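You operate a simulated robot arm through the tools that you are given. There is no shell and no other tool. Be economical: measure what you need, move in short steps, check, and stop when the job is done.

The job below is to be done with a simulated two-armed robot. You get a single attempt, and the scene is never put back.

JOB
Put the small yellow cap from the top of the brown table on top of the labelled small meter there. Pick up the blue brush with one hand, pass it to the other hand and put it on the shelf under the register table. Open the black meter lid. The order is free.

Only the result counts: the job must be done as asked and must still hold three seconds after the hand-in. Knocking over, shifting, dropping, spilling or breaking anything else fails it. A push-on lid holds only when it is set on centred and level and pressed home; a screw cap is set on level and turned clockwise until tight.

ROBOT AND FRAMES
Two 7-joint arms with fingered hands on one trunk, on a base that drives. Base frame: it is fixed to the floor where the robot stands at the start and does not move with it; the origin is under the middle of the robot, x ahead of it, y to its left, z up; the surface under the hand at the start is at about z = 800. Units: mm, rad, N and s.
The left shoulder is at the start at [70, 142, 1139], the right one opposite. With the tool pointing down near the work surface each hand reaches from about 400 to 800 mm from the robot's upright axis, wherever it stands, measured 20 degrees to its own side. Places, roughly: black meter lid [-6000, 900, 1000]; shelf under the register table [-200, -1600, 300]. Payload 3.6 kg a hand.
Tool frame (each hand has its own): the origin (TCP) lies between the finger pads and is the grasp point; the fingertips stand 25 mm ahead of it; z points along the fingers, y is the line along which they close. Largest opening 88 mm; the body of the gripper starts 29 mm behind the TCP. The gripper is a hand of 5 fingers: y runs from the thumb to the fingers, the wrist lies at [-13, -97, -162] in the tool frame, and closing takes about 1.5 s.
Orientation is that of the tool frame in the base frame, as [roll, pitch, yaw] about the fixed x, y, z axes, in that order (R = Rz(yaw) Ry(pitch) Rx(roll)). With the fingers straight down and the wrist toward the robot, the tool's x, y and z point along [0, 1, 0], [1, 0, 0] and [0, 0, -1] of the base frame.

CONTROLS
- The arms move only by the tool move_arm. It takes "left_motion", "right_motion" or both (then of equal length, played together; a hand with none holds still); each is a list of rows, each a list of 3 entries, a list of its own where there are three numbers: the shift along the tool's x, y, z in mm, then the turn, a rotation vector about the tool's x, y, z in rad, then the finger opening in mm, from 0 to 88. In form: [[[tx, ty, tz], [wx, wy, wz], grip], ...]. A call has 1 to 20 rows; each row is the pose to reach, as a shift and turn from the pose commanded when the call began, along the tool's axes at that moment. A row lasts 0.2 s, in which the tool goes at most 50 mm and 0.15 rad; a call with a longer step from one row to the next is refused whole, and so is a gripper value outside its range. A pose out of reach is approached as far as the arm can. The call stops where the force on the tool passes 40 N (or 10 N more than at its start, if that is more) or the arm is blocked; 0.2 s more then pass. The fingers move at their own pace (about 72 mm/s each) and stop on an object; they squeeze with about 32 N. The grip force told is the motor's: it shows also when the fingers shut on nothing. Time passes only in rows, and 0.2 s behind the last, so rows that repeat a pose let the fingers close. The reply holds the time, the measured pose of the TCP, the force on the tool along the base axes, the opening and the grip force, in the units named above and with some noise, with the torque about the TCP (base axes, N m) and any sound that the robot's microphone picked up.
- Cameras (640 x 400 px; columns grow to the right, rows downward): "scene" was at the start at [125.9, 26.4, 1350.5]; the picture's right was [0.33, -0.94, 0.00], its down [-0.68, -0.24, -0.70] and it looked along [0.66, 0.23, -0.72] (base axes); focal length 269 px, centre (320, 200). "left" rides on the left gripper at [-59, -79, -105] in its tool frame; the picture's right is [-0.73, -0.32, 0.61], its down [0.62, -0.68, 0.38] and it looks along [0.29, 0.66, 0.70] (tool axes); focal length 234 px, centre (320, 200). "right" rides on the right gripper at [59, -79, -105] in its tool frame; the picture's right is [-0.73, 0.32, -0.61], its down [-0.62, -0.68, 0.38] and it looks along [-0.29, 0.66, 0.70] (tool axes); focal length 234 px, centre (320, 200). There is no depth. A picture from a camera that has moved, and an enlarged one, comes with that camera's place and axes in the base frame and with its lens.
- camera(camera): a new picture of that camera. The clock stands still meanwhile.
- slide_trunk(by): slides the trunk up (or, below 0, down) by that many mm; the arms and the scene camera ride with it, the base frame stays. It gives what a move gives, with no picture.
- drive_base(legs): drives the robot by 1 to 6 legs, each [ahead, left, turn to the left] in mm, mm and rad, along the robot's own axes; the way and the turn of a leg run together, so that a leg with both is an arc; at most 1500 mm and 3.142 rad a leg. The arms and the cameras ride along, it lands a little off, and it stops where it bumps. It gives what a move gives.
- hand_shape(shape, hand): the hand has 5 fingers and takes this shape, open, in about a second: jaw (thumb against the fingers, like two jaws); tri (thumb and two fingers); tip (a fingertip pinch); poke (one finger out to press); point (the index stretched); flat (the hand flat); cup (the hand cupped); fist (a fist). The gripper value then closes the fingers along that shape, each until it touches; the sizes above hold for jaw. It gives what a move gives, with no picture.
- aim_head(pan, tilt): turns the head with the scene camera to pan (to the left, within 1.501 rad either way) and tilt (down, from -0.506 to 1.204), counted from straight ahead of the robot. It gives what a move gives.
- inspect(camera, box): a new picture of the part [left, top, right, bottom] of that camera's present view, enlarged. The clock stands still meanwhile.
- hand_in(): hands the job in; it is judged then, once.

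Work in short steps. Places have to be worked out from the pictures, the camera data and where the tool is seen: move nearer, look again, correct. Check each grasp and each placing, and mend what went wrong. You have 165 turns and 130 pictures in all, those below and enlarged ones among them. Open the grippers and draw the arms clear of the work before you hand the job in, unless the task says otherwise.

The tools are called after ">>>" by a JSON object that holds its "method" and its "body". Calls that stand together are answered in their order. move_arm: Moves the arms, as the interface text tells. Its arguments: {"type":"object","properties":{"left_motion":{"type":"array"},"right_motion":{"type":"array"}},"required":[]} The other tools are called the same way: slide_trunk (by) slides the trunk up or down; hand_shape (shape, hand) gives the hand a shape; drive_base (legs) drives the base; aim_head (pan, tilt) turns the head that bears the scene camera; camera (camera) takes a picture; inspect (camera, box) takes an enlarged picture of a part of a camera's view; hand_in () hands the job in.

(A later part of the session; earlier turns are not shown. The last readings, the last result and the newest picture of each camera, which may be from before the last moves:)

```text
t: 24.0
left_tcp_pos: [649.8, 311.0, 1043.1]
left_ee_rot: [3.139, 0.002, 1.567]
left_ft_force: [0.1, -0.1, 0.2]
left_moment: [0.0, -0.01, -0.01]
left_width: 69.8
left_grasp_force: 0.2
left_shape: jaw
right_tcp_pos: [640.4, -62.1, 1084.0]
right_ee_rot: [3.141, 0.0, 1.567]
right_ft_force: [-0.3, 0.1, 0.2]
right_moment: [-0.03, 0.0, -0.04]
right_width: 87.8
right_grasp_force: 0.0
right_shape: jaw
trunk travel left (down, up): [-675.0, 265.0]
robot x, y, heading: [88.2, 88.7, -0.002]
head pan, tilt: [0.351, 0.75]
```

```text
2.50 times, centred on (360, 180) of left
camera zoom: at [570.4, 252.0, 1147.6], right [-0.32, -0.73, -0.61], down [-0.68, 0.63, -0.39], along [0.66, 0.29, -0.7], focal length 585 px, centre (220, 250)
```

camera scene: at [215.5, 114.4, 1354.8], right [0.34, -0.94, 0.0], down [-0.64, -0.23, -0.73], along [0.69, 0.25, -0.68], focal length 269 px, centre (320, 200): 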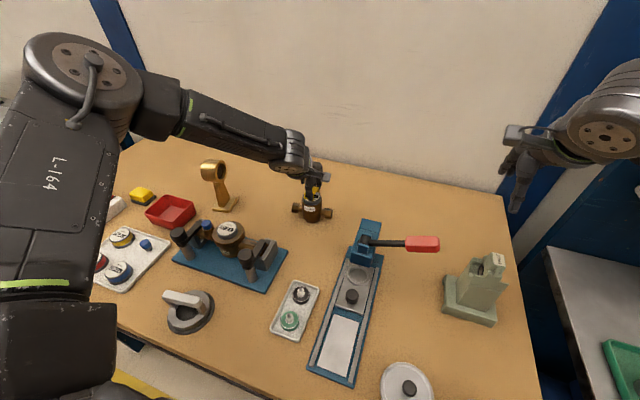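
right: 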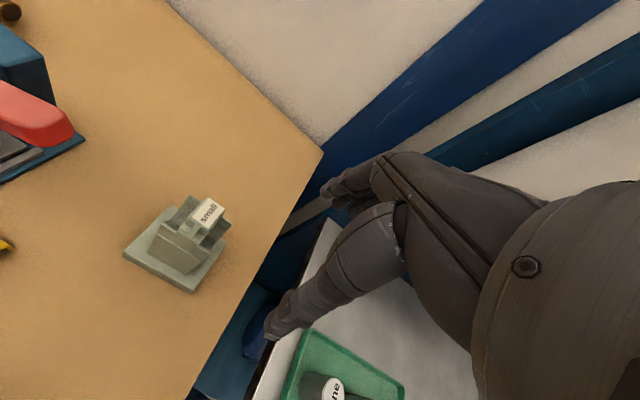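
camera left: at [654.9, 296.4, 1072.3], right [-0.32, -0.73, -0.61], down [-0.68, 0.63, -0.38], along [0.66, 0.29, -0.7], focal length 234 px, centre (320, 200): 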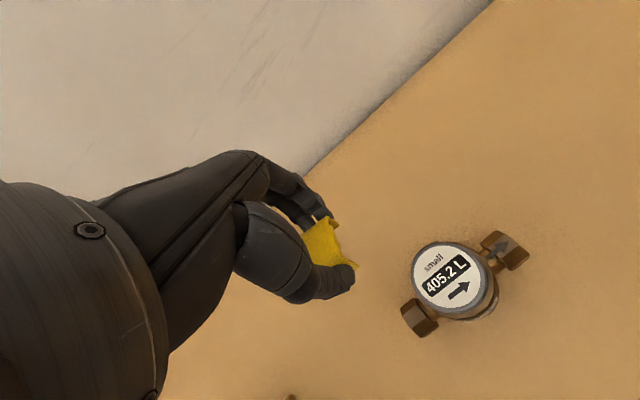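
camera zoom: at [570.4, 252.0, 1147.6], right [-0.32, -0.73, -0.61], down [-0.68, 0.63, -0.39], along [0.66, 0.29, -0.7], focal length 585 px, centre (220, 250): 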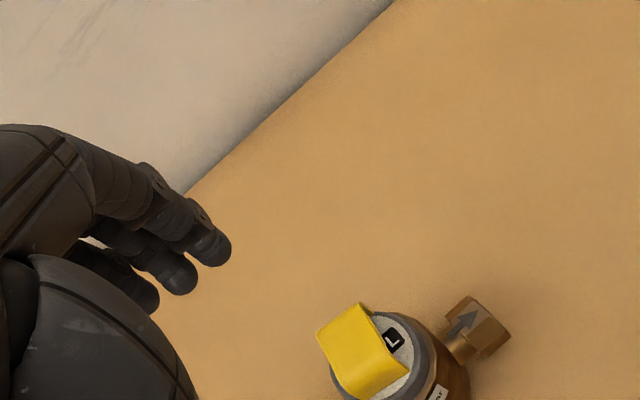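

The cap rests on the meter, centred. Now I back the robot up so the right hand can reach the brush, near (362, -84).

>>> {"method": "drive_base", "body": {"legs": [[-175, -8, 0]]}}

>>> {"method": "aim_head", "body": {"pan": -0.2, "tilt": 0.85}}

>>> {"method": "camera", "body": {"camera": "right"}}

>>> {"method": "camera", "body": {"camera": "scene"}}

```text
t: 25.5
left_tcp_pos: [477.2, 303.4, 1041.7]
left_ee_rot: [-3.139, 0.003, 1.57]
left_ft_force: [-0.7, -0.5, 0.6]
left_moment: [0.01, 0.0, 0.02]
left_width: 69.4
left_grasp_force: 0.1
left_shape: jaw
right_tcp_pos: [468.9, -69.5, 1081.4]
right_ee_rot: [3.141, 0.0, 1.568]
right_ft_force: [0.2, -0.2, 0.5]
right_moment: [0.01, 0.0, -0.01]
right_width: 87.6
right_grasp_force: 0.0
right_shape: jaw
trunk travel left (down, up): [-675.0, 265.0]
robot x, y, heading: [-83.0, 79.6, -0.001]
head pan, tilt: [0.351, 0.75]
```

```text
t: 26.4
left_tcp_pos: [478.3, 304.5, 1041.8]
left_ee_rot: [3.141, 0.0, 1.57]
left_ft_force: [-0.2, -0.1, 0.3]
left_moment: [-0.03, 0.01, -0.01]
left_width: 69.7
left_grasp_force: 0.0
left_shape: jaw
right_tcp_pos: [468.7, -69.8, 1082.9]
right_ee_rot: [-3.141, -0.001, 1.569]
right_ft_force: [-0.2, -0.1, -0.3]
right_moment: [0.02, -0.05, 0.01]
right_width: 87.3
right_grasp_force: 0.1
right_shape: jaw
trunk travel left (down, up): [-675.0, 265.0]
robot x, y, heading: [-83.6, 79.8, -0.004]
head pan, tilt: [-0.201, 0.85]
```

```text
91 pictures are left
camera right: at [389.5, -10.3, 1188.9], right [0.32, -0.73, 0.61], down [-0.68, -0.62, -0.38], along [0.66, -0.29, -0.7], focal length 234 px, centre (320, 200)
```

right: 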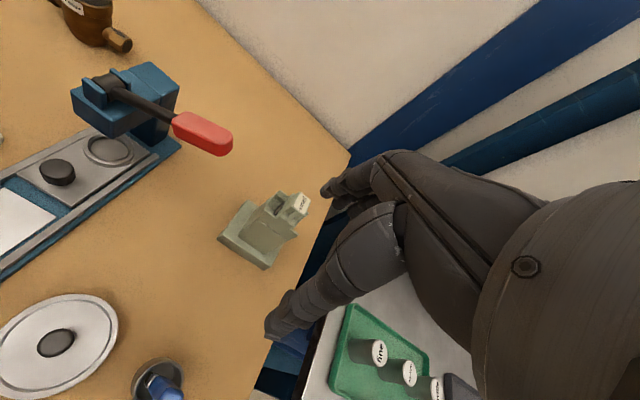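

```text
90 pictures are left
camera scene: at [42.5, 63.6, 1346.5], right [-0.2, -0.98, 0.0], down [-0.74, 0.15, -0.66], along [0.65, -0.13, -0.75], focal length 269 px, centre (320, 200)
```

scene: 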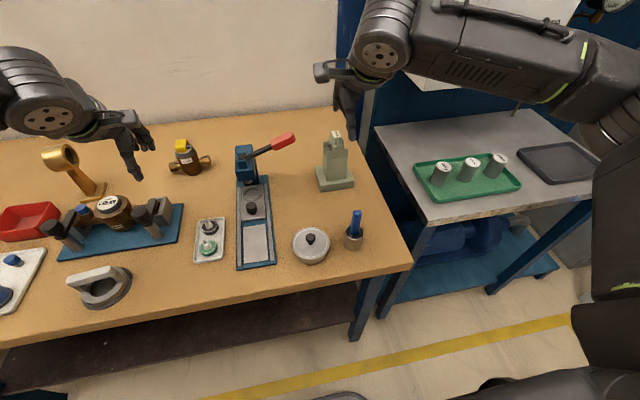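

The handle top triangulates to about (369, -79, 903), nearly vertical. I bring the right hand over it at z≈1000.

>>> {"method": "move_arm", "body": {"right_motion": [[[-3, -34, 20], [0, 0, 0], 88], [[-6, -67, 45], [0, 0, 0], 88], [[-9, -100, 70], [0, 0, 0], 88], [[-9, -100, 83], [0, 0, 0], 88]]}}

>>> {"method": "camera", "body": {"camera": "right"}}

>>> {"method": "inspect", "body": {"camera": "scene", "box": [310, 160, 410, 270]}}

```text
t: 27.4
left_tcp_pos: [478.1, 303.2, 1042.0]
left_ee_rot: [-3.141, 0.001, 1.57]
left_ft_force: [0.0, 0.1, -0.5]
left_moment: [0.0, -0.01, 0.02]
left_width: 69.9
left_grasp_force: 0.0
left_shape: jaw
right_tcp_pos: [367.2, -79.1, 999.2]
right_ee_rot: [3.141, -0.001, 1.568]
right_ft_force: [0.2, -0.9, 0.9]
right_moment: [0.0, 0.0, -0.01]
right_width: 87.7
right_grasp_force: 0.0
right_shape: jaw
trunk travel left (down, up): [-675.0, 265.0]
robot x, y, heading: [-84.0, 77.6, -0.002]
head pan, tilt: [-0.201, 0.85]
```

```text
89 pictures are left
camera right: at [289.5, -19.9, 1105.7], right [0.32, -0.73, 0.61], down [-0.68, -0.62, -0.38], along [0.66, -0.29, -0.7], focal length 234 px, centre (320, 200)
```

right: 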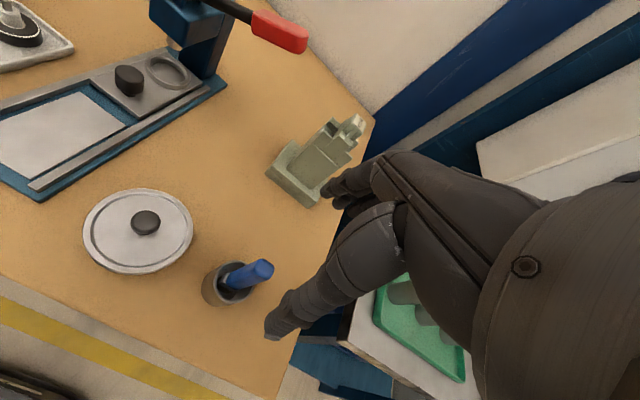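

```text
3.64 times, centred on (360, 215) of scene
camera zoom: at [42.6, 63.4, 1346.5], right [-0.2, -0.98, 0.0], down [-0.74, 0.15, -0.66], along [0.65, -0.13, -0.75], focal length 977 px, centre (174, 146)
```

zoom: 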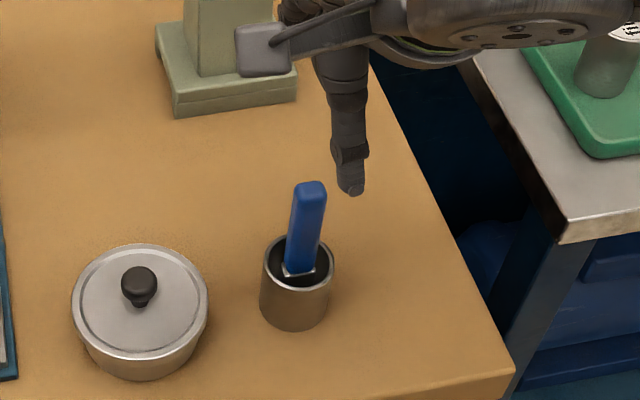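

Handle top is at about (369, -80, 914), cup rim at z≈840. I descend to TCP z≈896 and close on the handle.

>>> {"method": "move_arm", "body": {"right_motion": [[[-1, 2, 35], [0, 0, 0], 88], [[-1, 2, 70], [0, 0, 0], 88], [[-1, 2, 95], [0, 0, 0], 88], [[-1, 2, 103], [0, 0, 0], 88], [[-1, 2, 103], [0, 0, 0], 88]]}}

>>> {"method": "inspect", "body": {"camera": "right", "box": [200, 140, 400, 340]}}

>>> {"method": "inspect", "body": {"camera": "scene", "box": [310, 160, 410, 270]}}

```text
t: 28.6
left_tcp_pos: [477.9, 303.7, 1042.7]
left_ee_rot: [3.141, 0.002, 1.57]
left_ft_force: [-0.2, 0.2, 0.4]
left_moment: [0.0, 0.01, 0.0]
left_width: 69.7
left_grasp_force: 0.0
left_shape: jaw
right_tcp_pos: [370.9, -79.5, 896.9]
right_ee_rot: [-3.141, -0.001, 1.568]
right_ft_force: [-0.2, 0.0, -0.1]
right_moment: [0.0, 0.01, -0.01]
right_width: 87.7
right_grasp_force: 0.1
right_shape: jaw
trunk travel left (down, up): [-675.0, 265.0]
robot x, y, heading: [-86.2, 79.0, -0.002]
head pan, tilt: [-0.201, 0.85]
```

```text
2.00 times, centred on (300, 240) of right
camera zoom: at [291.6, -19.9, 1003.5], right [0.32, -0.73, 0.61], down [-0.68, -0.62, -0.38], along [0.66, -0.29, -0.7], focal length 468 px, centre (360, 120)
```

zoom: 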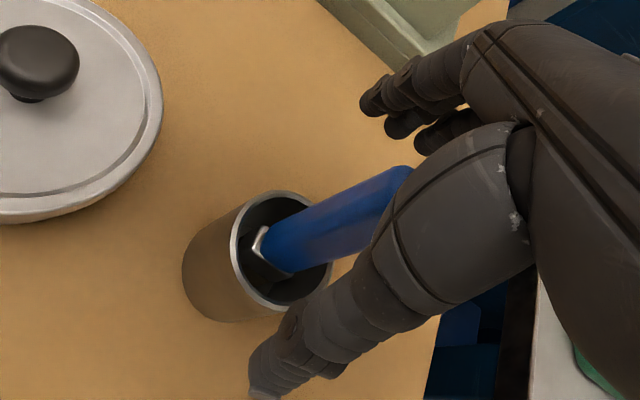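

```text
3.64 times, centred on (360, 215) of scene
camera zoom: at [41.9, 63.5, 1346.5], right [-0.2, -0.98, 0.0], down [-0.74, 0.15, -0.66], along [0.65, -0.13, -0.75], focal length 977 px, centre (174, 146)
```

zoom: 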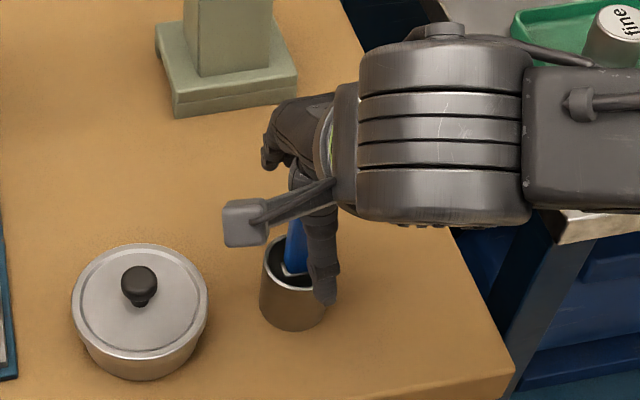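

The handle lies between thumb and fingers at the TCP. I close the right hand.

>>> {"method": "move_arm", "body": {"right_motion": [[[-3, 0, 0], [0, 0, 0], 60], [[-3, 0, 0], [0, 0, 0], 40], [[-3, 0, 0], [0, 0, 0], 20], [[-3, 0, 0], [0, 0, 0], 4], [[-3, 0, 0], [0, 0, 0], 4], [[-3, 0, 0], [0, 0, 0], 4], [[-3, 0, 0], [0, 0, 0], 4], [[-3, 0, 0], [0, 0, 0], 4], [[-3, 0, 0], [0, 0, 0], 4]]}}

>>> {"method": "inspect", "body": {"camera": "right", "box": [200, 140, 400, 340]}}

```text
t: 30.6
left_tcp_pos: [479.2, 303.3, 1041.1]
left_ee_rot: [-3.141, 0.002, 1.568]
left_ft_force: [0.2, 0.1, -0.2]
left_moment: [0.04, 0.02, 0.0]
left_width: 69.7
left_grasp_force: 0.0
left_shape: jaw
right_tcp_pos: [370.2, -82.2, 897.0]
right_ee_rot: [3.14, 0.001, 1.571]
right_ft_force: [1.1, 1.6, -0.8]
right_moment: [0.13, -0.09, -0.02]
right_width: 5.8
right_grasp_force: 31.8
right_shape: jaw
trunk travel left (down, up): [-675.0, 265.0]
robot x, y, heading: [-85.7, 81.9, 0.0]
head pan, tilt: [-0.201, 0.85]
```

```text
2.00 times, centred on (300, 240) of right
camera zoom: at [291.8, -22.8, 1003.3], right [0.32, -0.73, 0.61], down [-0.68, -0.62, -0.38], along [0.66, -0.29, -0.7], focal length 468 px, centre (360, 120)
```

zoom: 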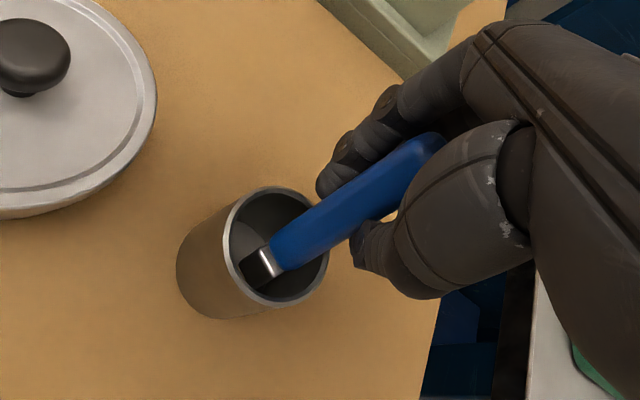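

Width 5.8 mm is too small: the handle was squeezed towards +y out of the pads. I reopen and re-measure.

>>> {"method": "move_arm", "body": {"right_motion": [[[0, 0, 0], [0, 0, 0], 30], [[0, 0, 0], [0, 0, 0], 60], [[0, 0, 0], [0, 0, 0], 88], [[0, 0, 0], [0, 0, 0], 88], [[0, 0, 0], [0, 0, 0], 88], [[0, 0, 0], [0, 0, 0], 88]]}}

>>> {"method": "inspect", "body": {"camera": "right", "box": [200, 140, 400, 340]}}

```text
t: 32.0
left_tcp_pos: [478.4, 303.8, 1042.6]
left_ee_rot: [-3.141, 0.003, 1.57]
left_ft_force: [0.1, -0.1, 0.1]
left_moment: [0.01, 0.0, 0.0]
left_width: 70.0
left_grasp_force: 0.0
left_shape: jaw
right_tcp_pos: [369.9, -83.3, 895.8]
right_ee_rot: [-3.141, -0.001, 1.568]
right_ft_force: [0.2, 0.0, -0.4]
right_moment: [0.01, 0.02, -0.03]
right_width: 87.7
right_grasp_force: 0.1
right_shape: jaw
trunk travel left (down, up): [-675.0, 265.0]
robot x, y, heading: [-86.3, 80.5, -0.001]
head pan, tilt: [-0.201, 0.85]
```

```text
2.00 times, centred on (300, 240) of right
camera zoom: at [291.5, -23.2, 1003.4], right [0.32, -0.73, 0.61], down [-0.68, -0.62, -0.38], along [0.66, -0.29, -0.7], focal length 468 px, centre (360, 120)
```

zoom: 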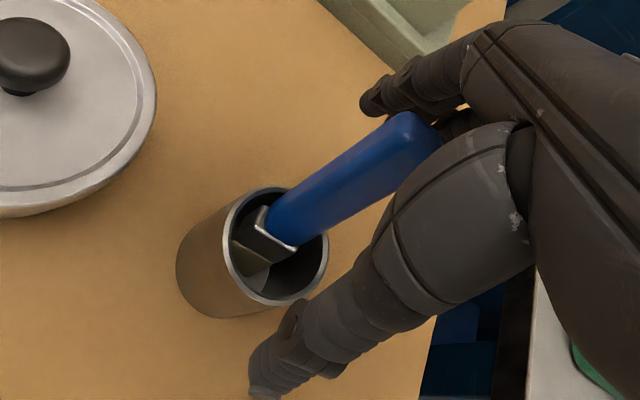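

The handle now leans a bit forward; at z≈896 it's around (381, -76). I shift the TCP to (381, -72) so index and middle finger oppose the thumb across it.

>>> {"method": "move_arm", "body": {"right_motion": [[[5, 6, 0], [0, 0, 0], 88], [[11, 11, 0], [0, 0, 0], 88], [[11, 11, 0], [0, 0, 0], 88]]}}

>>> {"method": "inspect", "body": {"camera": "right", "box": [200, 140, 400, 340]}}

>>> {"method": "inspect", "body": {"camera": "scene", "box": [320, 170, 400, 260]}}

```text
t: 32.8
left_tcp_pos: [478.1, 303.6, 1042.0]
left_ee_rot: [-3.141, 0.0, 1.57]
left_ft_force: [0.4, -0.6, 0.0]
left_moment: [-0.01, 0.01, 0.03]
left_width: 69.7
left_grasp_force: 0.1
left_shape: jaw
right_tcp_pos: [380.0, -72.0, 896.7]
right_ee_rot: [-3.14, 0.001, 1.569]
right_ft_force: [-0.1, -0.1, -0.2]
right_moment: [-0.03, 0.0, 0.02]
right_width: 87.5
right_grasp_force: 0.2
right_shape: jaw
trunk travel left (down, up): [-675.0, 265.0]
robot x, y, heading: [-84.8, 80.3, -0.004]
head pan, tilt: [-0.201, 0.85]
```

```text
2.00 times, centred on (300, 240) of right
camera zoom: at [302.0, -12.3, 1003.1], right [0.32, -0.73, 0.61], down [-0.68, -0.62, -0.38], along [0.66, -0.29, -0.7], focal length 468 px, centre (360, 120)
```

zoom: 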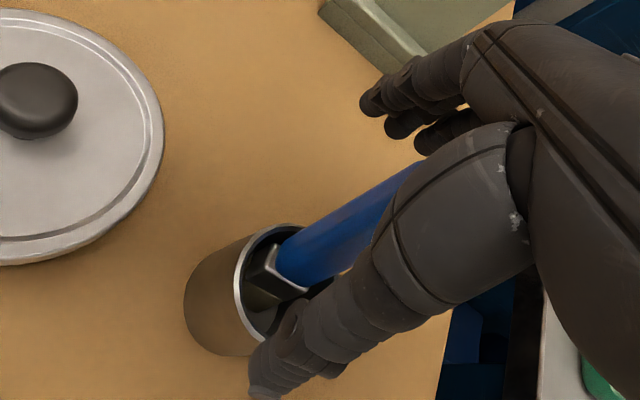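

```text
4.44 times, centred on (360, 215) of scene
camera zoom: at [41.8, 63.2, 1346.5], right [-0.2, -0.98, 0.0], down [-0.74, 0.15, -0.66], along [0.65, -0.13, -0.75], focal length 1194 px, centre (142, 133)
```

zoom: 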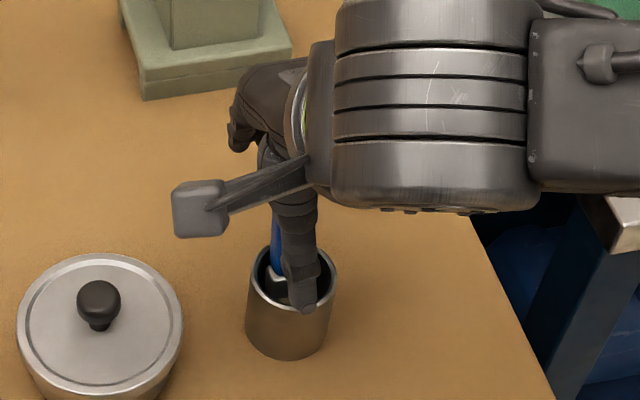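

The handle now passes through the TCP. I close again.

>>> {"method": "move_arm", "body": {"right_motion": [[[0, 0, 0], [0, 0, 0], 60], [[0, 0, 0], [0, 0, 0], 40], [[0, 0, 0], [0, 0, 0], 20], [[0, 0, 0], [0, 0, 0], 4], [[0, 0, 0], [0, 0, 0], 4], [[0, 0, 0], [0, 0, 0], 4], [[0, 0, 0], [0, 0, 0], 4], [[0, 0, 0], [0, 0, 0], 4], [[0, 0, 0], [0, 0, 0], 4]]}}

>>> {"method": "inspect", "body": {"camera": "right", "box": [200, 140, 400, 340]}}

```text
t: 34.8
left_tcp_pos: [477.7, 304.2, 1042.2]
left_ee_rot: [-3.141, 0.0, 1.57]
left_ft_force: [0.0, -0.4, -0.6]
left_moment: [0.02, -0.01, 0.0]
left_width: 69.8
left_grasp_force: 0.1
left_shape: jaw
right_tcp_pos: [379.9, -70.6, 897.9]
right_ee_rot: [-3.139, -0.001, 1.569]
right_ft_force: [-3.7, 0.4, 0.3]
right_moment: [-0.02, 0.16, -0.03]
right_width: 2.1
right_grasp_force: 32.2
right_shape: jaw
trunk travel left (down, up): [-675.0, 265.0]
robot x, y, heading: [-84.9, 75.4, -0.0]
head pan, tilt: [-0.201, 0.85]
```

```text
2.00 times, centred on (300, 240) of right
camera zoom: at [301.4, -12.3, 1003.3], right [0.32, -0.73, 0.61], down [-0.68, -0.62, -0.38], along [0.66, -0.29, -0.7], focal length 468 px, centre (360, 120)
```

zoom: 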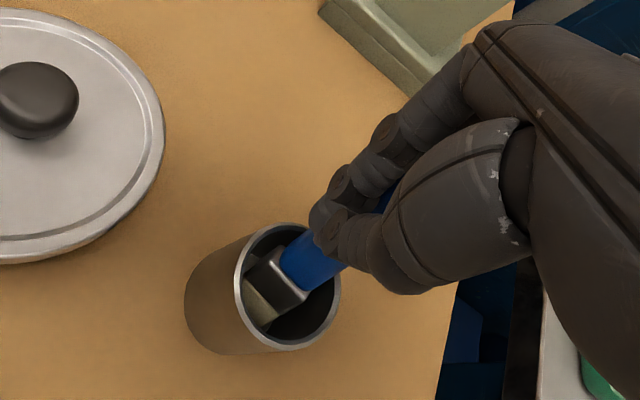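

The index overshot past the handle (width 2.1), so the handle sits on the other side. I open and look again to centre between the two tries.

>>> {"method": "move_arm", "body": {"right_motion": [[[0, 0, 0], [0, 0, 0], 30], [[0, 0, 0], [0, 0, 0], 60], [[0, 0, 0], [0, 0, 0], 88], [[0, 0, 0], [0, 0, 0], 88], [[0, 0, 0], [0, 0, 0], 88], [[0, 0, 0], [0, 0, 0], 88]]}}

>>> {"method": "inspect", "body": {"camera": "right", "box": [200, 140, 400, 340]}}

```text
t: 36.2
left_tcp_pos: [477.4, 305.1, 1043.1]
left_ee_rot: [-3.142, 0.004, 1.568]
left_ft_force: [-0.2, 0.3, 0.3]
left_moment: [0.02, 0.0, -0.02]
left_width: 70.0
left_grasp_force: 0.0
left_shape: jaw
right_tcp_pos: [381.3, -71.6, 896.0]
right_ee_rot: [3.141, 0.0, 1.569]
right_ft_force: [-1.3, 0.6, 0.3]
right_moment: [0.03, 0.0, 0.01]
right_width: 87.9
right_grasp_force: 0.1
right_shape: jaw
trunk travel left (down, up): [-675.0, 265.0]
robot x, y, heading: [-87.6, 78.2, 0.002]
head pan, tilt: [-0.201, 0.85]
```

```text
2.00 times, centred on (300, 240) of right
camera zoom: at [302.0, -12.2, 1003.1], right [0.32, -0.73, 0.61], down [-0.68, -0.62, -0.38], along [0.66, -0.29, -0.7], focal length 468 px, centre (360, 120)
```

zoom: 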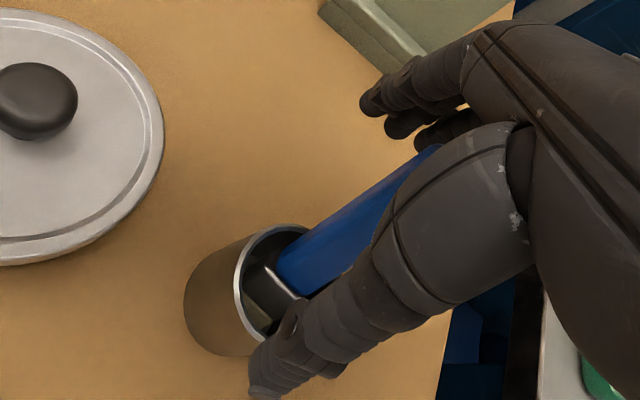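

I centre at y≈-76.5 and yaw the hand ~0.2 rad to square with the handle's broad face, then close.

>>> {"method": "move_arm", "body": {"right_motion": [[[-3, 2, 0], [0, 0, 0.1], 88], [[-5, 3, 0], [0, 0, 0.2], 88], [[-5, 3, 0], [0, 0, 0.2], 60], [[-5, 3, 0], [0, 0, 0.2], 40], [[-5, 3, 0], [0, 0, 0.2], 25], [[-5, 3, 0], [0, 0, 0.2], 10], [[-5, 3, 0], [0, 0, 0.2], 4], [[-5, 3, 0], [0, 0, 0.2], 4], [[-5, 3, 0], [0, 0, 0.2], 4], [[-5, 3, 0], [0, 0, 0.2], 4], [[-5, 3, 0], [0, 0, 0.2], 4]]}}

>>> {"method": "inspect", "body": {"camera": "right", "box": [200, 140, 400, 340]}}

```text
t: 38.6
left_tcp_pos: [476.9, 303.5, 1043.5]
left_ee_rot: [3.142, 0.002, 1.571]
left_ft_force: [-0.3, -0.1, -0.1]
left_moment: [-0.01, -0.01, -0.01]
left_width: 69.7
left_grasp_force: 0.1
left_shape: jaw
right_tcp_pos: [383.5, -76.8, 896.9]
right_ee_rot: [-3.14, -0.001, 1.368]
right_ft_force: [-3.3, 0.2, 0.7]
right_moment: [0.05, 0.19, 0.04]
right_width: 7.6
right_grasp_force: 32.0
right_shape: jaw
trunk travel left (down, up): [-675.0, 265.0]
robot x, y, heading: [-81.5, 77.4, 0.002]
head pan, tilt: [-0.201, 0.85]
```

```text
2.00 times, centred on (300, 240) of right
camera zoom: at [317.4, -2.6, 1003.3], right [0.17, -0.78, 0.61], down [-0.79, -0.47, -0.38], along [0.59, -0.42, -0.7], focal length 468 px, centre (360, 120)
```

zoom: 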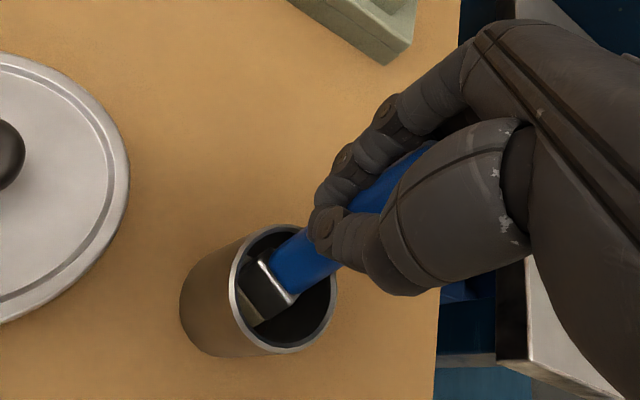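

This time the handle is enclosed between thumb and fingers (width 7.6 mm reads with some lateral load). I lift a little with a slight -x relief and look.

>>> {"method": "move_arm", "body": {"right_motion": [[[0, -3, -4], [0, 0, 0], 4], [[0, -6, -10], [0, 0, 0], 4], [[0, -6, -18], [0, 0, 0], 4], [[0, -6, -25], [0, 0, 0], 4]]}}

>>> {"method": "inspect", "body": {"camera": "right", "box": [200, 140, 400, 340]}}

>>> {"method": "inspect", "body": {"camera": "scene", "box": [320, 170, 400, 260]}}

```text
t: 39.6
left_tcp_pos: [477.1, 304.2, 1041.5]
left_ee_rot: [3.141, 0.001, 1.57]
left_ft_force: [-0.4, 0.0, 0.0]
left_moment: [0.0, 0.0, -0.01]
left_width: 70.0
left_grasp_force: 0.1
left_shape: jaw
right_tcp_pos: [377.6, -75.4, 922.2]
right_ee_rot: [3.142, 0.0, 1.369]
right_ft_force: [-0.1, 0.0, -0.8]
right_moment: [-0.01, -0.04, -0.03]
right_width: 7.3
right_grasp_force: 32.2
right_shape: jaw
trunk travel left (down, up): [-675.0, 265.0]
robot x, y, heading: [-87.9, 79.5, -0.002]
head pan, tilt: [-0.201, 0.85]
```

```text
2.00 times, centred on (300, 240) of right
camera zoom: at [312.5, -1.2, 1028.2], right [0.17, -0.78, 0.61], down [-0.79, -0.47, -0.38], along [0.59, -0.42, -0.7], focal length 468 px, centre (360, 120)
```

zoom: 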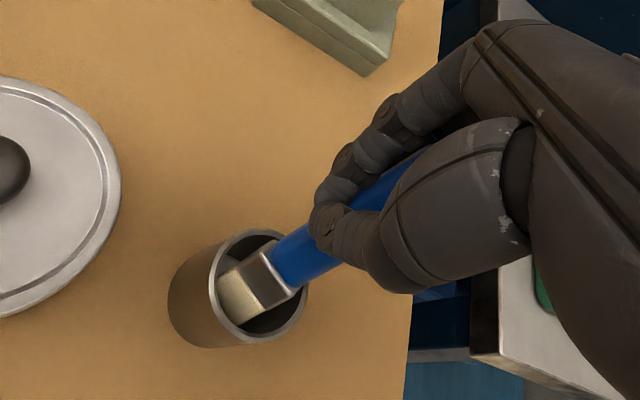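

```text
4.44 times, centred on (360, 215) of scene
camera zoom: at [42.0, 63.5, 1346.5], right [-0.2, -0.98, 0.0], down [-0.74, 0.15, -0.66], along [0.65, -0.13, -0.75], focal length 1194 px, centre (142, 133)
```

zoom: 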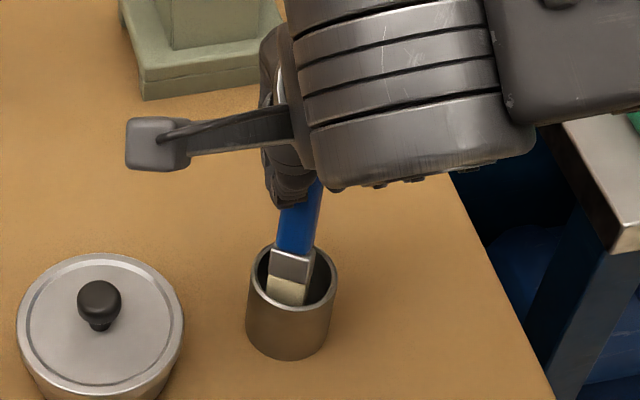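

The brush lifts cleanly and the cup stays. I lift it right out.

>>> {"method": "move_arm", "body": {"right_motion": [[[0, 0, -20], [0, 0, 0], 4], [[0, 0, -50], [0, 0, 0], 4], [[0, 0, -85], [0, 0, 0], 4], [[0, 0, -120], [0, 0, 0], 4], [[0, 0, -160], [0, 0, 0], 4]]}}

>>> {"method": "inspect", "body": {"camera": "scene", "box": [290, 60, 450, 270]}}

>>> {"method": "inspect", "body": {"camera": "right", "box": [200, 140, 400, 340]}}

```text
t: 40.8
left_tcp_pos: [477.9, 304.1, 1043.2]
left_ee_rot: [3.139, 0.003, 1.569]
left_ft_force: [0.3, 0.5, 0.3]
left_moment: [0.0, 0.01, 0.01]
left_width: 69.8
left_grasp_force: 0.0
left_shape: jaw
right_tcp_pos: [377.9, -74.9, 1082.2]
right_ee_rot: [3.14, 0.0, 1.37]
right_ft_force: [-0.6, 0.0, -0.6]
right_moment: [0.02, 0.02, 0.02]
right_width: 7.2
right_grasp_force: 32.1
right_shape: jaw
trunk travel left (down, up): [-675.0, 265.0]
robot x, y, heading: [-84.9, 82.8, -0.003]
head pan, tilt: [-0.201, 0.85]
```

```text
1.90 times, centred on (370, 165) of scene
camera zoom: at [41.0, 64.0, 1346.6], right [-0.2, -0.98, 0.0], down [-0.74, 0.15, -0.66], along [0.65, -0.13, -0.75], focal length 512 px, centre (225, 267)
```

zoom: 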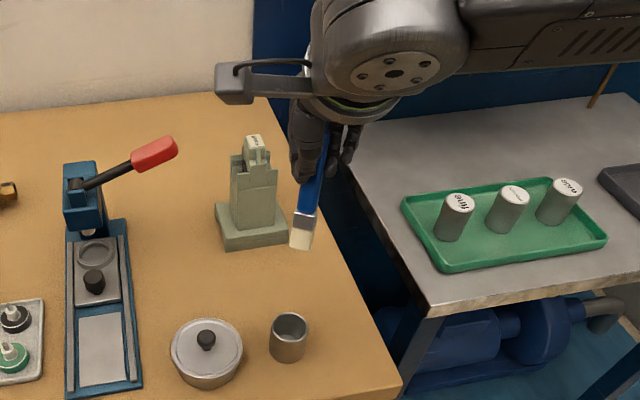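

```text
2.00 times, centred on (300, 240) of right
camera zoom: at [312.4, -0.8, 1189.1], right [0.17, -0.78, 0.61], down [-0.79, -0.47, -0.38], along [0.59, -0.42, -0.7], focal length 468 px, centre (360, 120)
```

zoom: 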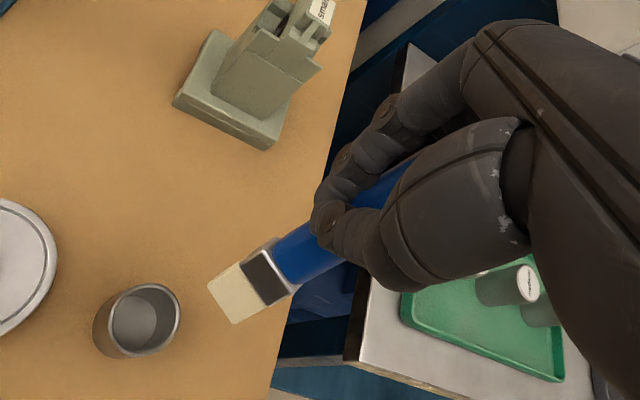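

The brush is held well; its tip sticks out ~84 mm past the TCP. I now turn the right hand so the brush points to the left (+y), bringing it in front of the robot for the handover.

>>> {"method": "move_arm", "body": {"right_motion": [[[10, 0, 0], [0, 0.145, 0], 4], [[22, 0, 0], [0, 0.29, 0], 4], [[34, 0, 0], [0, 0.435, 0], 4], [[46, 0, 0], [0, 0.58, 0], 4], [[58, 0, 0], [0, 0.725, 0], 4], [[70, 0, 0], [0, 0.87, 0], 4], [[80, 0, 0], [0, 1.015, 0], 4], [[90, 0, 0], [0, 1.16, 0], 4], [[100, 0, 0], [0, 1.305, 0], 4], [[110, 0, 0], [0, 1.45, 0], 4], [[120, 0, 0], [0, 1.57, 0], 4]]}}

>>> {"method": "aim_head", "body": {"pan": 0.1, "tilt": 0.7}}

>>> {"method": "camera", "body": {"camera": "scene"}}

```text
t: 43.2
left_tcp_pos: [478.2, 304.5, 1042.0]
left_ee_rot: [-3.141, 0.002, 1.568]
left_ft_force: [-0.5, 0.6, 0.4]
left_moment: [0.03, -0.02, 0.01]
left_width: 69.7
left_grasp_force: 0.1
left_shape: jaw
right_tcp_pos: [402.0, 42.7, 1081.2]
right_ee_rot: [1.44, -1.569, 3.072]
right_ft_force: [0.4, -0.4, 0.1]
right_moment: [-0.04, -0.02, 0.02]
right_width: 7.3
right_grasp_force: 32.3
right_shape: jaw
trunk travel left (down, up): [-675.0, 265.0]
robot x, y, heading: [-86.4, 77.3, -0.004]
head pan, tilt: [-0.201, 0.85]
```

```text
t: 44.0
left_tcp_pos: [478.3, 304.3, 1043.0]
left_ee_rot: [-3.141, 0.003, 1.568]
left_ft_force: [-0.2, 0.5, 0.4]
left_moment: [-0.01, 0.0, 0.01]
left_width: 69.9
left_grasp_force: 0.1
left_shape: jaw
right_tcp_pos: [401.4, 41.9, 1082.1]
right_ee_rot: [-2.809, -1.57, 1.036]
right_ft_force: [0.0, -0.4, -0.2]
right_moment: [-0.02, 0.04, -0.01]
right_width: 7.6
right_grasp_force: 31.8
right_shape: jaw
trunk travel left (down, up): [-675.0, 265.0]
robot x, y, heading: [-85.9, 79.4, -0.003]
head pan, tilt: [0.099, 0.7]
```

```text
74 pictures are left
camera scene: at [49.9, 87.3, 1358.8], right [0.1, -1.0, 0.0], down [-0.64, -0.06, -0.76], along [0.76, 0.07, -0.64], focal length 269 px, centre (320, 200)
```

scene: 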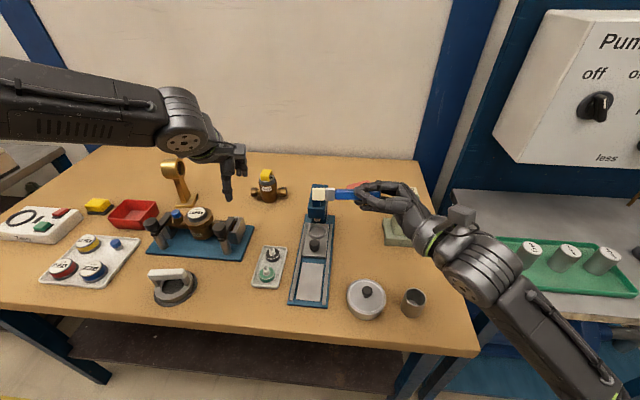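

The brush points left with its tip near (397, 124, 1082). I bring the left hand to face it (pointing right) at y≈235.

>>> {"method": "move_arm", "body": {"left_motion": [[[-6, -8, -4], [0, -0.145, 0], 80], [[-12, -16, -8], [0, -0.29, 0], 88], [[-18, -24, -12], [0, -0.435, 0], 88], [[-24, -32, -16], [0, -0.58, 0], 88], [[-30, -40, -20], [0, -0.725, 0], 88], [[-36, -48, -24], [0, -0.87, 0], 88], [[-42, -56, -28], [0, -1.015, 0], 88], [[-48, -64, -31], [0, -1.16, 0], 88], [[-54, -72, -34], [0, -1.305, 0], 88], [[-60, -78, -37], [0, -1.45, 0], 88], [[-66, -81, -38], [0, -1.57, 0], 88]]}}

>>> {"method": "camera", "body": {"camera": "scene"}}

>>> {"method": "camera", "body": {"camera": "left"}}

```text
t: 46.4
left_tcp_pos: [356.8, 239.3, 1149.6]
left_ee_rot: [-2.557, 1.528, 2.168]
left_ft_force: [-0.8, -0.3, -0.3]
left_moment: [-0.02, -0.01, 0.0]
left_width: 87.7
left_grasp_force: 0.1
left_shape: jaw
left hand out of reach, approached as far as the arm can: row 9, 10, 11
right_tcp_pos: [401.4, 42.7, 1081.9]
right_ee_rot: [1.631, -1.57, 2.879]
right_ft_force: [0.0, 0.1, -0.8]
right_moment: [-0.02, 0.04, 0.01]
right_width: 7.3
right_grasp_force: 31.7
right_shape: jaw
trunk travel left (down, up): [-675.0, 265.0]
robot x, y, heading: [-84.0, 79.9, -0.004]
head pan, tilt: [0.099, 0.7]
```

```text
73 pictures are left
camera scene: at [49.8, 87.3, 1358.8], right [0.1, -1.0, 0.0], down [-0.64, -0.06, -0.76], along [0.76, 0.08, -0.64], focal length 269 px, centre (320, 200)
```

scene: 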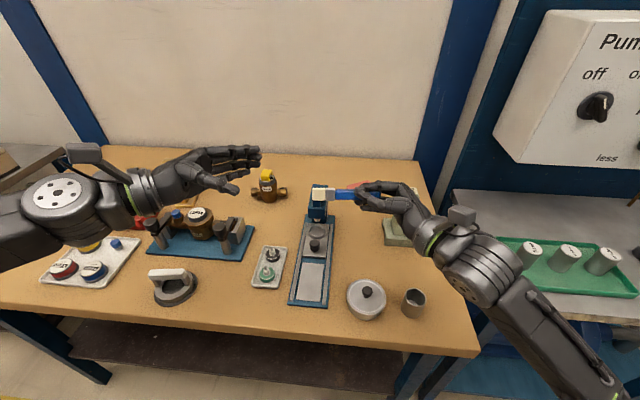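

```text
72 pictures are left
camera left: at [276.2, 340.5, 1213.5], right [-0.3, -0.64, 0.71], down [-0.69, -0.37, -0.62], along [0.66, -0.68, -0.33], focal length 234 px, centre (320, 200)
```

left: 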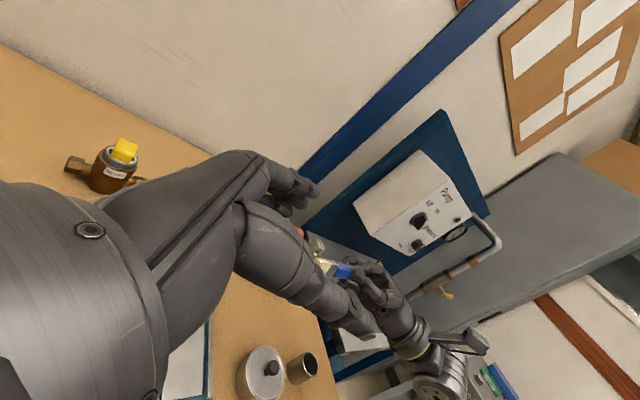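

The left arm got stuck short, at (357, 239, 1150), but with about the right orientation. I nudge it towards (397, 175, 1080).

>>> {"method": "move_arm", "body": {"left_motion": [[[15, 10, 15], [0, 0, 0], 88], [[30, 20, 30], [0, 0, 0], 88], [[45, 30, 45], [0, 0, 0], 88], [[60, 40, 60], [0, 0, 0], 88], [[70, 40, 60], [0, 0, 0], 88]]}}

```text
t: 47.6
left_tcp_pos: [396.4, 179.3, 1078.8]
left_ee_rot: [-0.856, 1.57, -2.43]
left_ft_force: [-0.6, -0.4, -0.7]
left_moment: [0.04, -0.05, 0.0]
left_width: 88.2
left_grasp_force: 0.0
left_shape: jaw
left hand out of reach, approached as far as the arm can: row 1
right_tcp_pos: [402.3, 43.3, 1082.4]
right_ee_rot: [-2.915, -1.569, 1.141]
right_ft_force: [-0.3, 0.8, -0.1]
right_moment: [0.01, 0.0, 0.01]
right_width: 7.1
right_grasp_force: 31.8
right_shape: jaw
trunk travel left (down, up): [-675.0, 265.0]
robot x, y, heading: [-86.3, 79.8, 0.002]
head pan, tilt: [0.099, 0.7]
```

It made it to (396, 179, 1079). I check alignment of the brush between the left fingers.

>>> {"method": "inspect", "body": {"camera": "scene", "box": [180, 120, 440, 280]}}

>>> {"method": "inspect", "body": {"camera": "left", "box": [220, 150, 440, 350]}}

```text
2.46 times, centred on (310, 200) of scene
camera zoom: at [50.0, 87.9, 1358.8], right [0.1, -1.0, 0.0], down [-0.64, -0.06, -0.76], along [0.76, 0.08, -0.64], focal length 661 px, centre (345, 200)
```

zoom: 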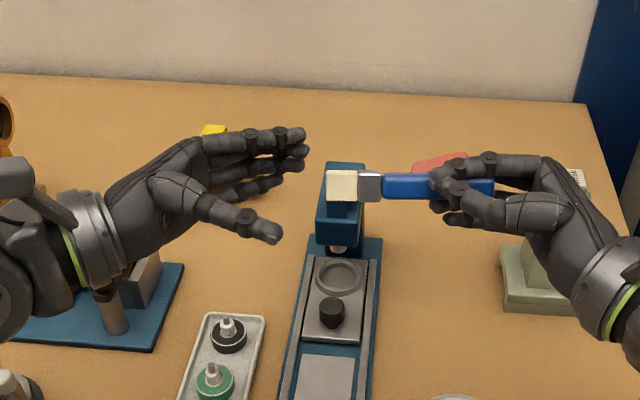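

```text
2.00 times, centred on (330, 250) of left
camera zoom: at [317.5, 284.3, 1136.5], right [-0.32, -0.61, 0.73], down [-0.68, -0.38, -0.62], along [0.66, -0.7, -0.29], focal length 468 px, centre (300, 100)
```

zoom: 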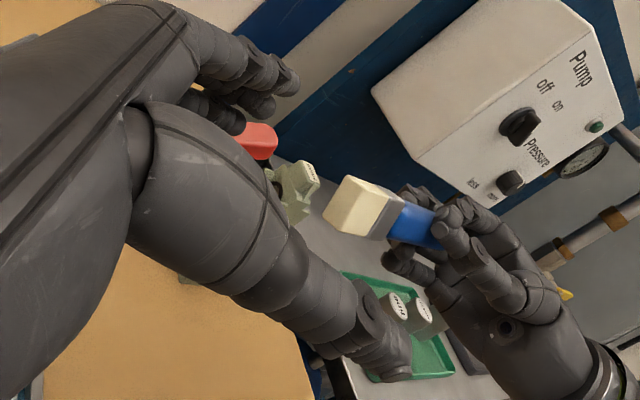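

The brush axis is aligned with the left hand (x≈396, z≈1078); its tip is at y≈138. I advance the left hand 64 mm to straddle the ferrule.

>>> {"method": "move_arm", "body": {"left_motion": [[[0, 0, 25], [0, 0, 0], 88], [[0, 0, 45], [0, 0, 0], 88], [[0, 0, 57], [0, 0, 0], 88], [[0, 0, 64], [0, 0, 0], 88], [[0, 0, 64], [0, 0, 0], 88]]}}

>>> {"method": "inspect", "body": {"camera": "scene", "box": [220, 130, 420, 260]}}

>>> {"method": "inspect", "body": {"camera": "left", "box": [220, 150, 440, 350]}}

```text
t: 48.8
left_tcp_pos: [395.1, 116.7, 1078.5]
left_ee_rot: [0.211, 1.571, -1.364]
left_ft_force: [0.1, -0.6, 0.1]
left_moment: [0.01, 0.0, 0.04]
left_width: 87.9
left_grasp_force: 0.1
left_shape: jaw
right_tcp_pos: [401.2, 42.0, 1082.5]
right_ee_rot: [-2.543, -1.569, 0.771]
right_ft_force: [0.6, 0.3, -0.5]
right_moment: [-0.02, -0.01, -0.01]
right_width: 7.3
right_grasp_force: 32.7
right_shape: jaw
trunk travel left (down, up): [-675.0, 265.0]
robot x, y, heading: [-84.5, 80.0, 0.002]
head pan, tilt: [0.099, 0.7]
```

```text
3.08 times, centred on (320, 195) of scene
camera zoom: at [49.7, 87.8, 1358.8], right [0.1, -1.0, 0.0], down [-0.64, -0.06, -0.76], along [0.76, 0.08, -0.64], focal length 827 px, centre (320, 215)
```

zoom: 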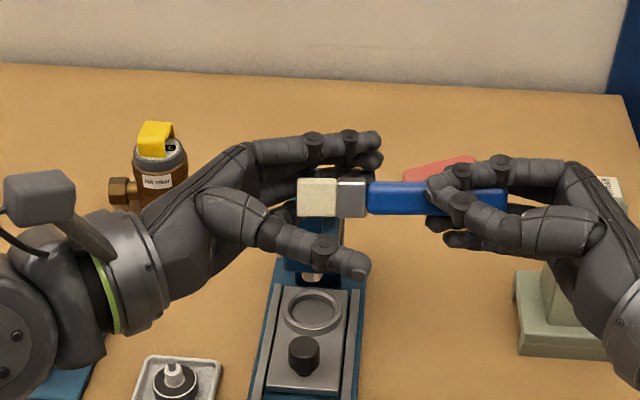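

```text
2.00 times, centred on (330, 250) of left
camera zoom: at [316.2, 220.1, 1137.4], right [-0.32, -0.61, 0.73], down [-0.68, -0.38, -0.62], along [0.66, -0.7, -0.29], focal length 468 px, centre (300, 100)
```

zoom: 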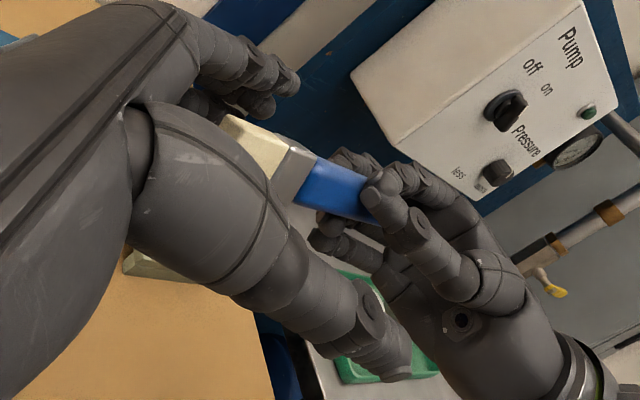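

The brush lies right at the left TCP. I advance 8 mm more and close the left hand on it.

>>> {"method": "move_arm", "body": {"left_motion": [[[0, 0, 4], [0, 0, 0], 80], [[0, 0, 8], [0, 0, 0], 60], [[0, 0, 8], [0, 0, 0], 40], [[0, 0, 8], [0, 0, 0], 25], [[0, 0, 8], [0, 0, 0], 10], [[0, 0, 8], [0, 0, 0], 4], [[0, 0, 8], [0, 0, 0], 4], [[0, 0, 8], [0, 0, 0], 4], [[0, 0, 8], [0, 0, 0], 4], [[0, 0, 8], [0, 0, 0], 4], [[0, 0, 8], [0, 0, 0], 4]]}}

>>> {"method": "inspect", "body": {"camera": "scene", "box": [220, 130, 420, 260]}}

>>> {"method": "inspect", "body": {"camera": "left", "box": [220, 150, 440, 350]}}

```text
t: 51.2
left_tcp_pos: [396.2, 107.1, 1079.5]
left_ee_rot: [2.902, 1.57, 1.329]
left_ft_force: [11.1, 8.2, -2.6]
left_moment: [0.11, -0.08, 0.37]
left_width: 6.2
left_grasp_force: 0.0
left_shape: jaw
right_tcp_pos: [401.6, 42.2, 1082.2]
right_ee_rot: [-1.66, -1.57, -0.114]
right_ft_force: [-11.0, -8.4, 1.6]
right_moment: [-0.01, 0.09, 0.41]
right_width: 7.5
right_grasp_force: 31.3
right_shape: jaw
trunk travel left (down, up): [-675.0, 265.0]
robot x, y, heading: [-83.2, 82.5, -0.003]
head pan, tilt: [0.099, 0.7]
```

```text
3.08 times, centred on (320, 195) of scene
camera zoom: at [49.9, 87.5, 1358.8], right [0.1, -1.0, 0.0], down [-0.64, -0.06, -0.76], along [0.76, 0.08, -0.64], focal length 827 px, centre (320, 215)
```

zoom: 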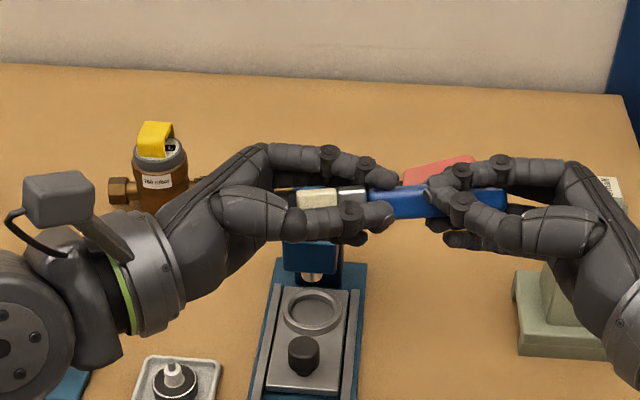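

```text
2.00 times, centred on (330, 250) of left
camera zoom: at [316.6, 211.7, 1137.2], right [-0.32, -0.61, 0.73], down [-0.68, -0.38, -0.62], along [0.66, -0.7, -0.29], focal length 468 px, centre (300, 100)
```

zoom: 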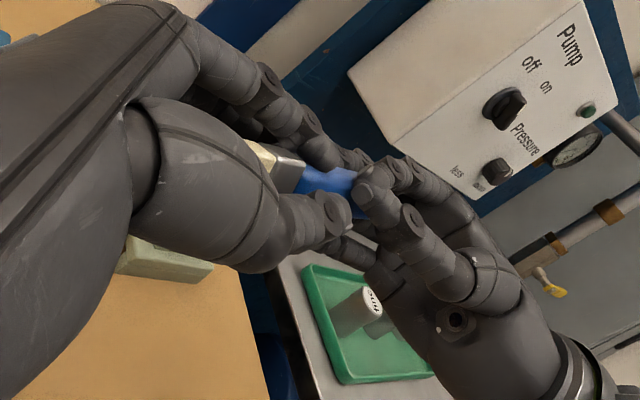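

Left fingers contact the brush (11 N exchanged), but the motor force reads 0; I command full closing and wait.

>>> {"method": "move_arm", "body": {"left_motion": [[[0, 0, 0], [0, 0, 0], 0], [[0, 0, 0], [0, 0, 0], 0], [[0, 0, 0], [0, 0, 0], 0], [[0, 0, 0], [0, 0, 0], 0], [[0, 0, 0], [0, 0, 0], 0]]}}

```text
t: 52.4
left_tcp_pos: [395.9, 105.8, 1079.4]
left_ee_rot: [-2.996, 1.57, 1.713]
left_ft_force: [-3.0, -7.9, 2.0]
left_moment: [-0.05, -0.05, -0.21]
left_width: 5.6
left_grasp_force: 31.7
left_shape: jaw
right_tcp_pos: [401.5, 42.9, 1082.1]
right_ee_rot: [2.194, -1.57, 2.316]
right_ft_force: [2.7, 9.1, -3.4]
right_moment: [-0.11, 0.02, -0.04]
right_width: 7.2
right_grasp_force: 32.0
right_shape: jaw
trunk travel left (down, up): [-675.0, 265.0]
robot x, y, heading: [-87.0, 77.0, -0.003]
head pan, tilt: [0.099, 0.7]
```

Left grips with 31.7 N. I look before letting go with the right hand.

>>> {"method": "inspect", "body": {"camera": "scene", "box": [260, 150, 400, 240]}}

>>> {"method": "move_arm", "body": {"right_motion": [[[0, 0, 0], [0, 0, 0], 15], [[0, 0, 0], [0, 0, 0], 30], [[0, 0, 0], [0, 0, 0], 50], [[0, 0, 0], [0, 0, 0], 75], [[0, 0, 0], [0, 0, 0], 88], [[0, 0, 0], [0, 0, 0], 88], [[0, 0, 0], [0, 0, 0], 88]]}}

>>> {"method": "inspect", "body": {"camera": "scene", "box": [220, 130, 420, 260]}}

```text
4.44 times, centred on (330, 195) of scene
camera zoom: at [49.9, 87.5, 1358.8], right [0.1, -1.0, 0.0], down [-0.64, -0.06, -0.76], along [0.76, 0.08, -0.64], focal length 1194 px, centre (276, 222)
```

zoom: 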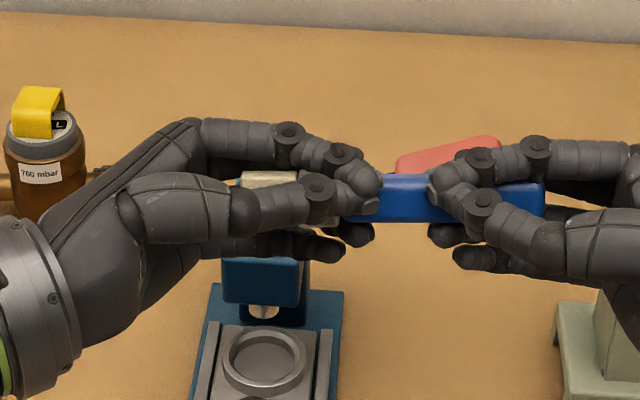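

```text
t: 54.0
left_tcp_pos: [395.5, 108.0, 1079.0]
left_ee_rot: [3.018, 1.57, 1.446]
left_ft_force: [0.9, 0.0, -0.3]
left_moment: [0.0, 0.03, 0.03]
left_width: 6.4
left_grasp_force: 32.0
left_shape: jaw
right_tcp_pos: [401.6, 42.2, 1081.6]
right_ee_rot: [0.548, -1.57, -2.321]
right_ft_force: [0.5, -0.3, -0.6]
right_moment: [-0.01, 0.01, 0.02]
right_width: 87.5
right_grasp_force: 0.0
right_shape: jaw
trunk travel left (down, up): [-675.0, 265.0]
robot x, y, heading: [-82.3, 78.7, -0.0]
head pan, tilt: [0.099, 0.7]
```

```text
3.08 times, centred on (320, 195) of scene
camera zoom: at [49.9, 87.5, 1358.8], right [0.1, -1.0, 0.0], down [-0.64, -0.06, -0.76], along [0.76, 0.08, -0.64], focal length 827 px, centre (320, 215)
```

zoom: 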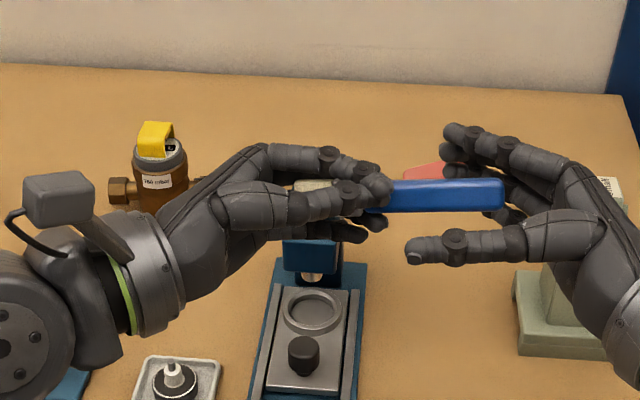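

The left hand holds the brush alone. I withdraw the right hand to the right, then look around for the driving path.

>>> {"method": "move_arm", "body": {"right_motion": [[[0, 0, -40], [0, 0, 0], 88], [[0, 0, -80], [0, 0, 0], 88], [[0, 0, -120], [0, 0, 0], 88], [[0, 0, -150], [0, 0, 0], 88]]}}

>>> {"method": "aim_head", "body": {"pan": -1.5, "tilt": 0.45}}

>>> {"method": "camera", "body": {"camera": "scene"}}

```text
t: 55.0
left_tcp_pos: [395.4, 106.6, 1080.2]
left_ee_rot: [2.136, 1.569, 0.565]
left_ft_force: [-0.1, 1.0, 0.1]
left_moment: [0.0, 0.0, -0.02]
left_width: 6.5
left_grasp_force: 31.6
left_shape: jaw
right_tcp_pos: [372.0, -105.3, 1083.0]
right_ee_rot: [1.048, -1.569, -2.821]
right_ft_force: [0.2, -0.2, -0.2]
right_moment: [0.0, 0.01, 0.01]
right_width: 87.9
right_grasp_force: 0.1
right_shape: jaw
trunk travel left (down, up): [-675.0, 265.0]
robot x, y, heading: [-83.3, 81.8, -0.001]
head pan, tilt: [0.099, 0.7]
```

```text
t: 56.7
left_tcp_pos: [396.7, 107.0, 1078.4]
left_ee_rot: [2.856, 1.568, 1.284]
left_ft_force: [-0.5, -0.1, -0.2]
left_moment: [0.04, 0.01, -0.02]
left_width: 6.4
left_grasp_force: 32.0
left_shape: jaw
right_tcp_pos: [373.2, -104.1, 1082.3]
right_ee_rot: [0.086, -1.57, -1.86]
right_ft_force: [0.7, -0.7, -0.5]
right_moment: [0.02, -0.01, -0.03]
right_width: 87.6
right_grasp_force: 0.1
right_shape: jaw
trunk travel left (down, up): [-675.0, 265.0]
robot x, y, heading: [-85.4, 79.3, -0.002]
head pan, tilt: [-1.499, 0.45]
```

```text
63 pictures are left
camera scene: at [-28.1, -12.6, 1381.0], right [-1.0, -0.07, 0.0], down [-0.03, 0.43, -0.9], along [0.06, -0.9, -0.44], focal length 269 px, centre (320, 200)
```

scene: 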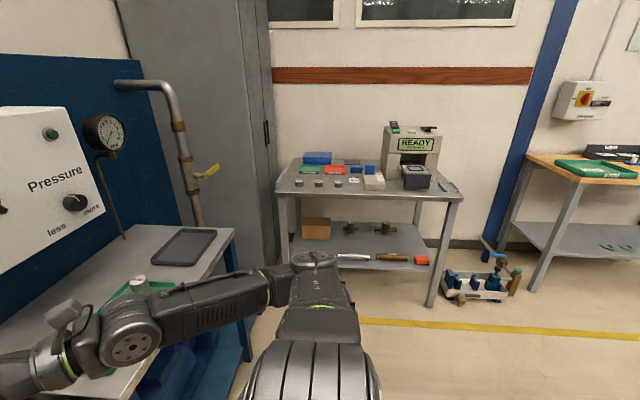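

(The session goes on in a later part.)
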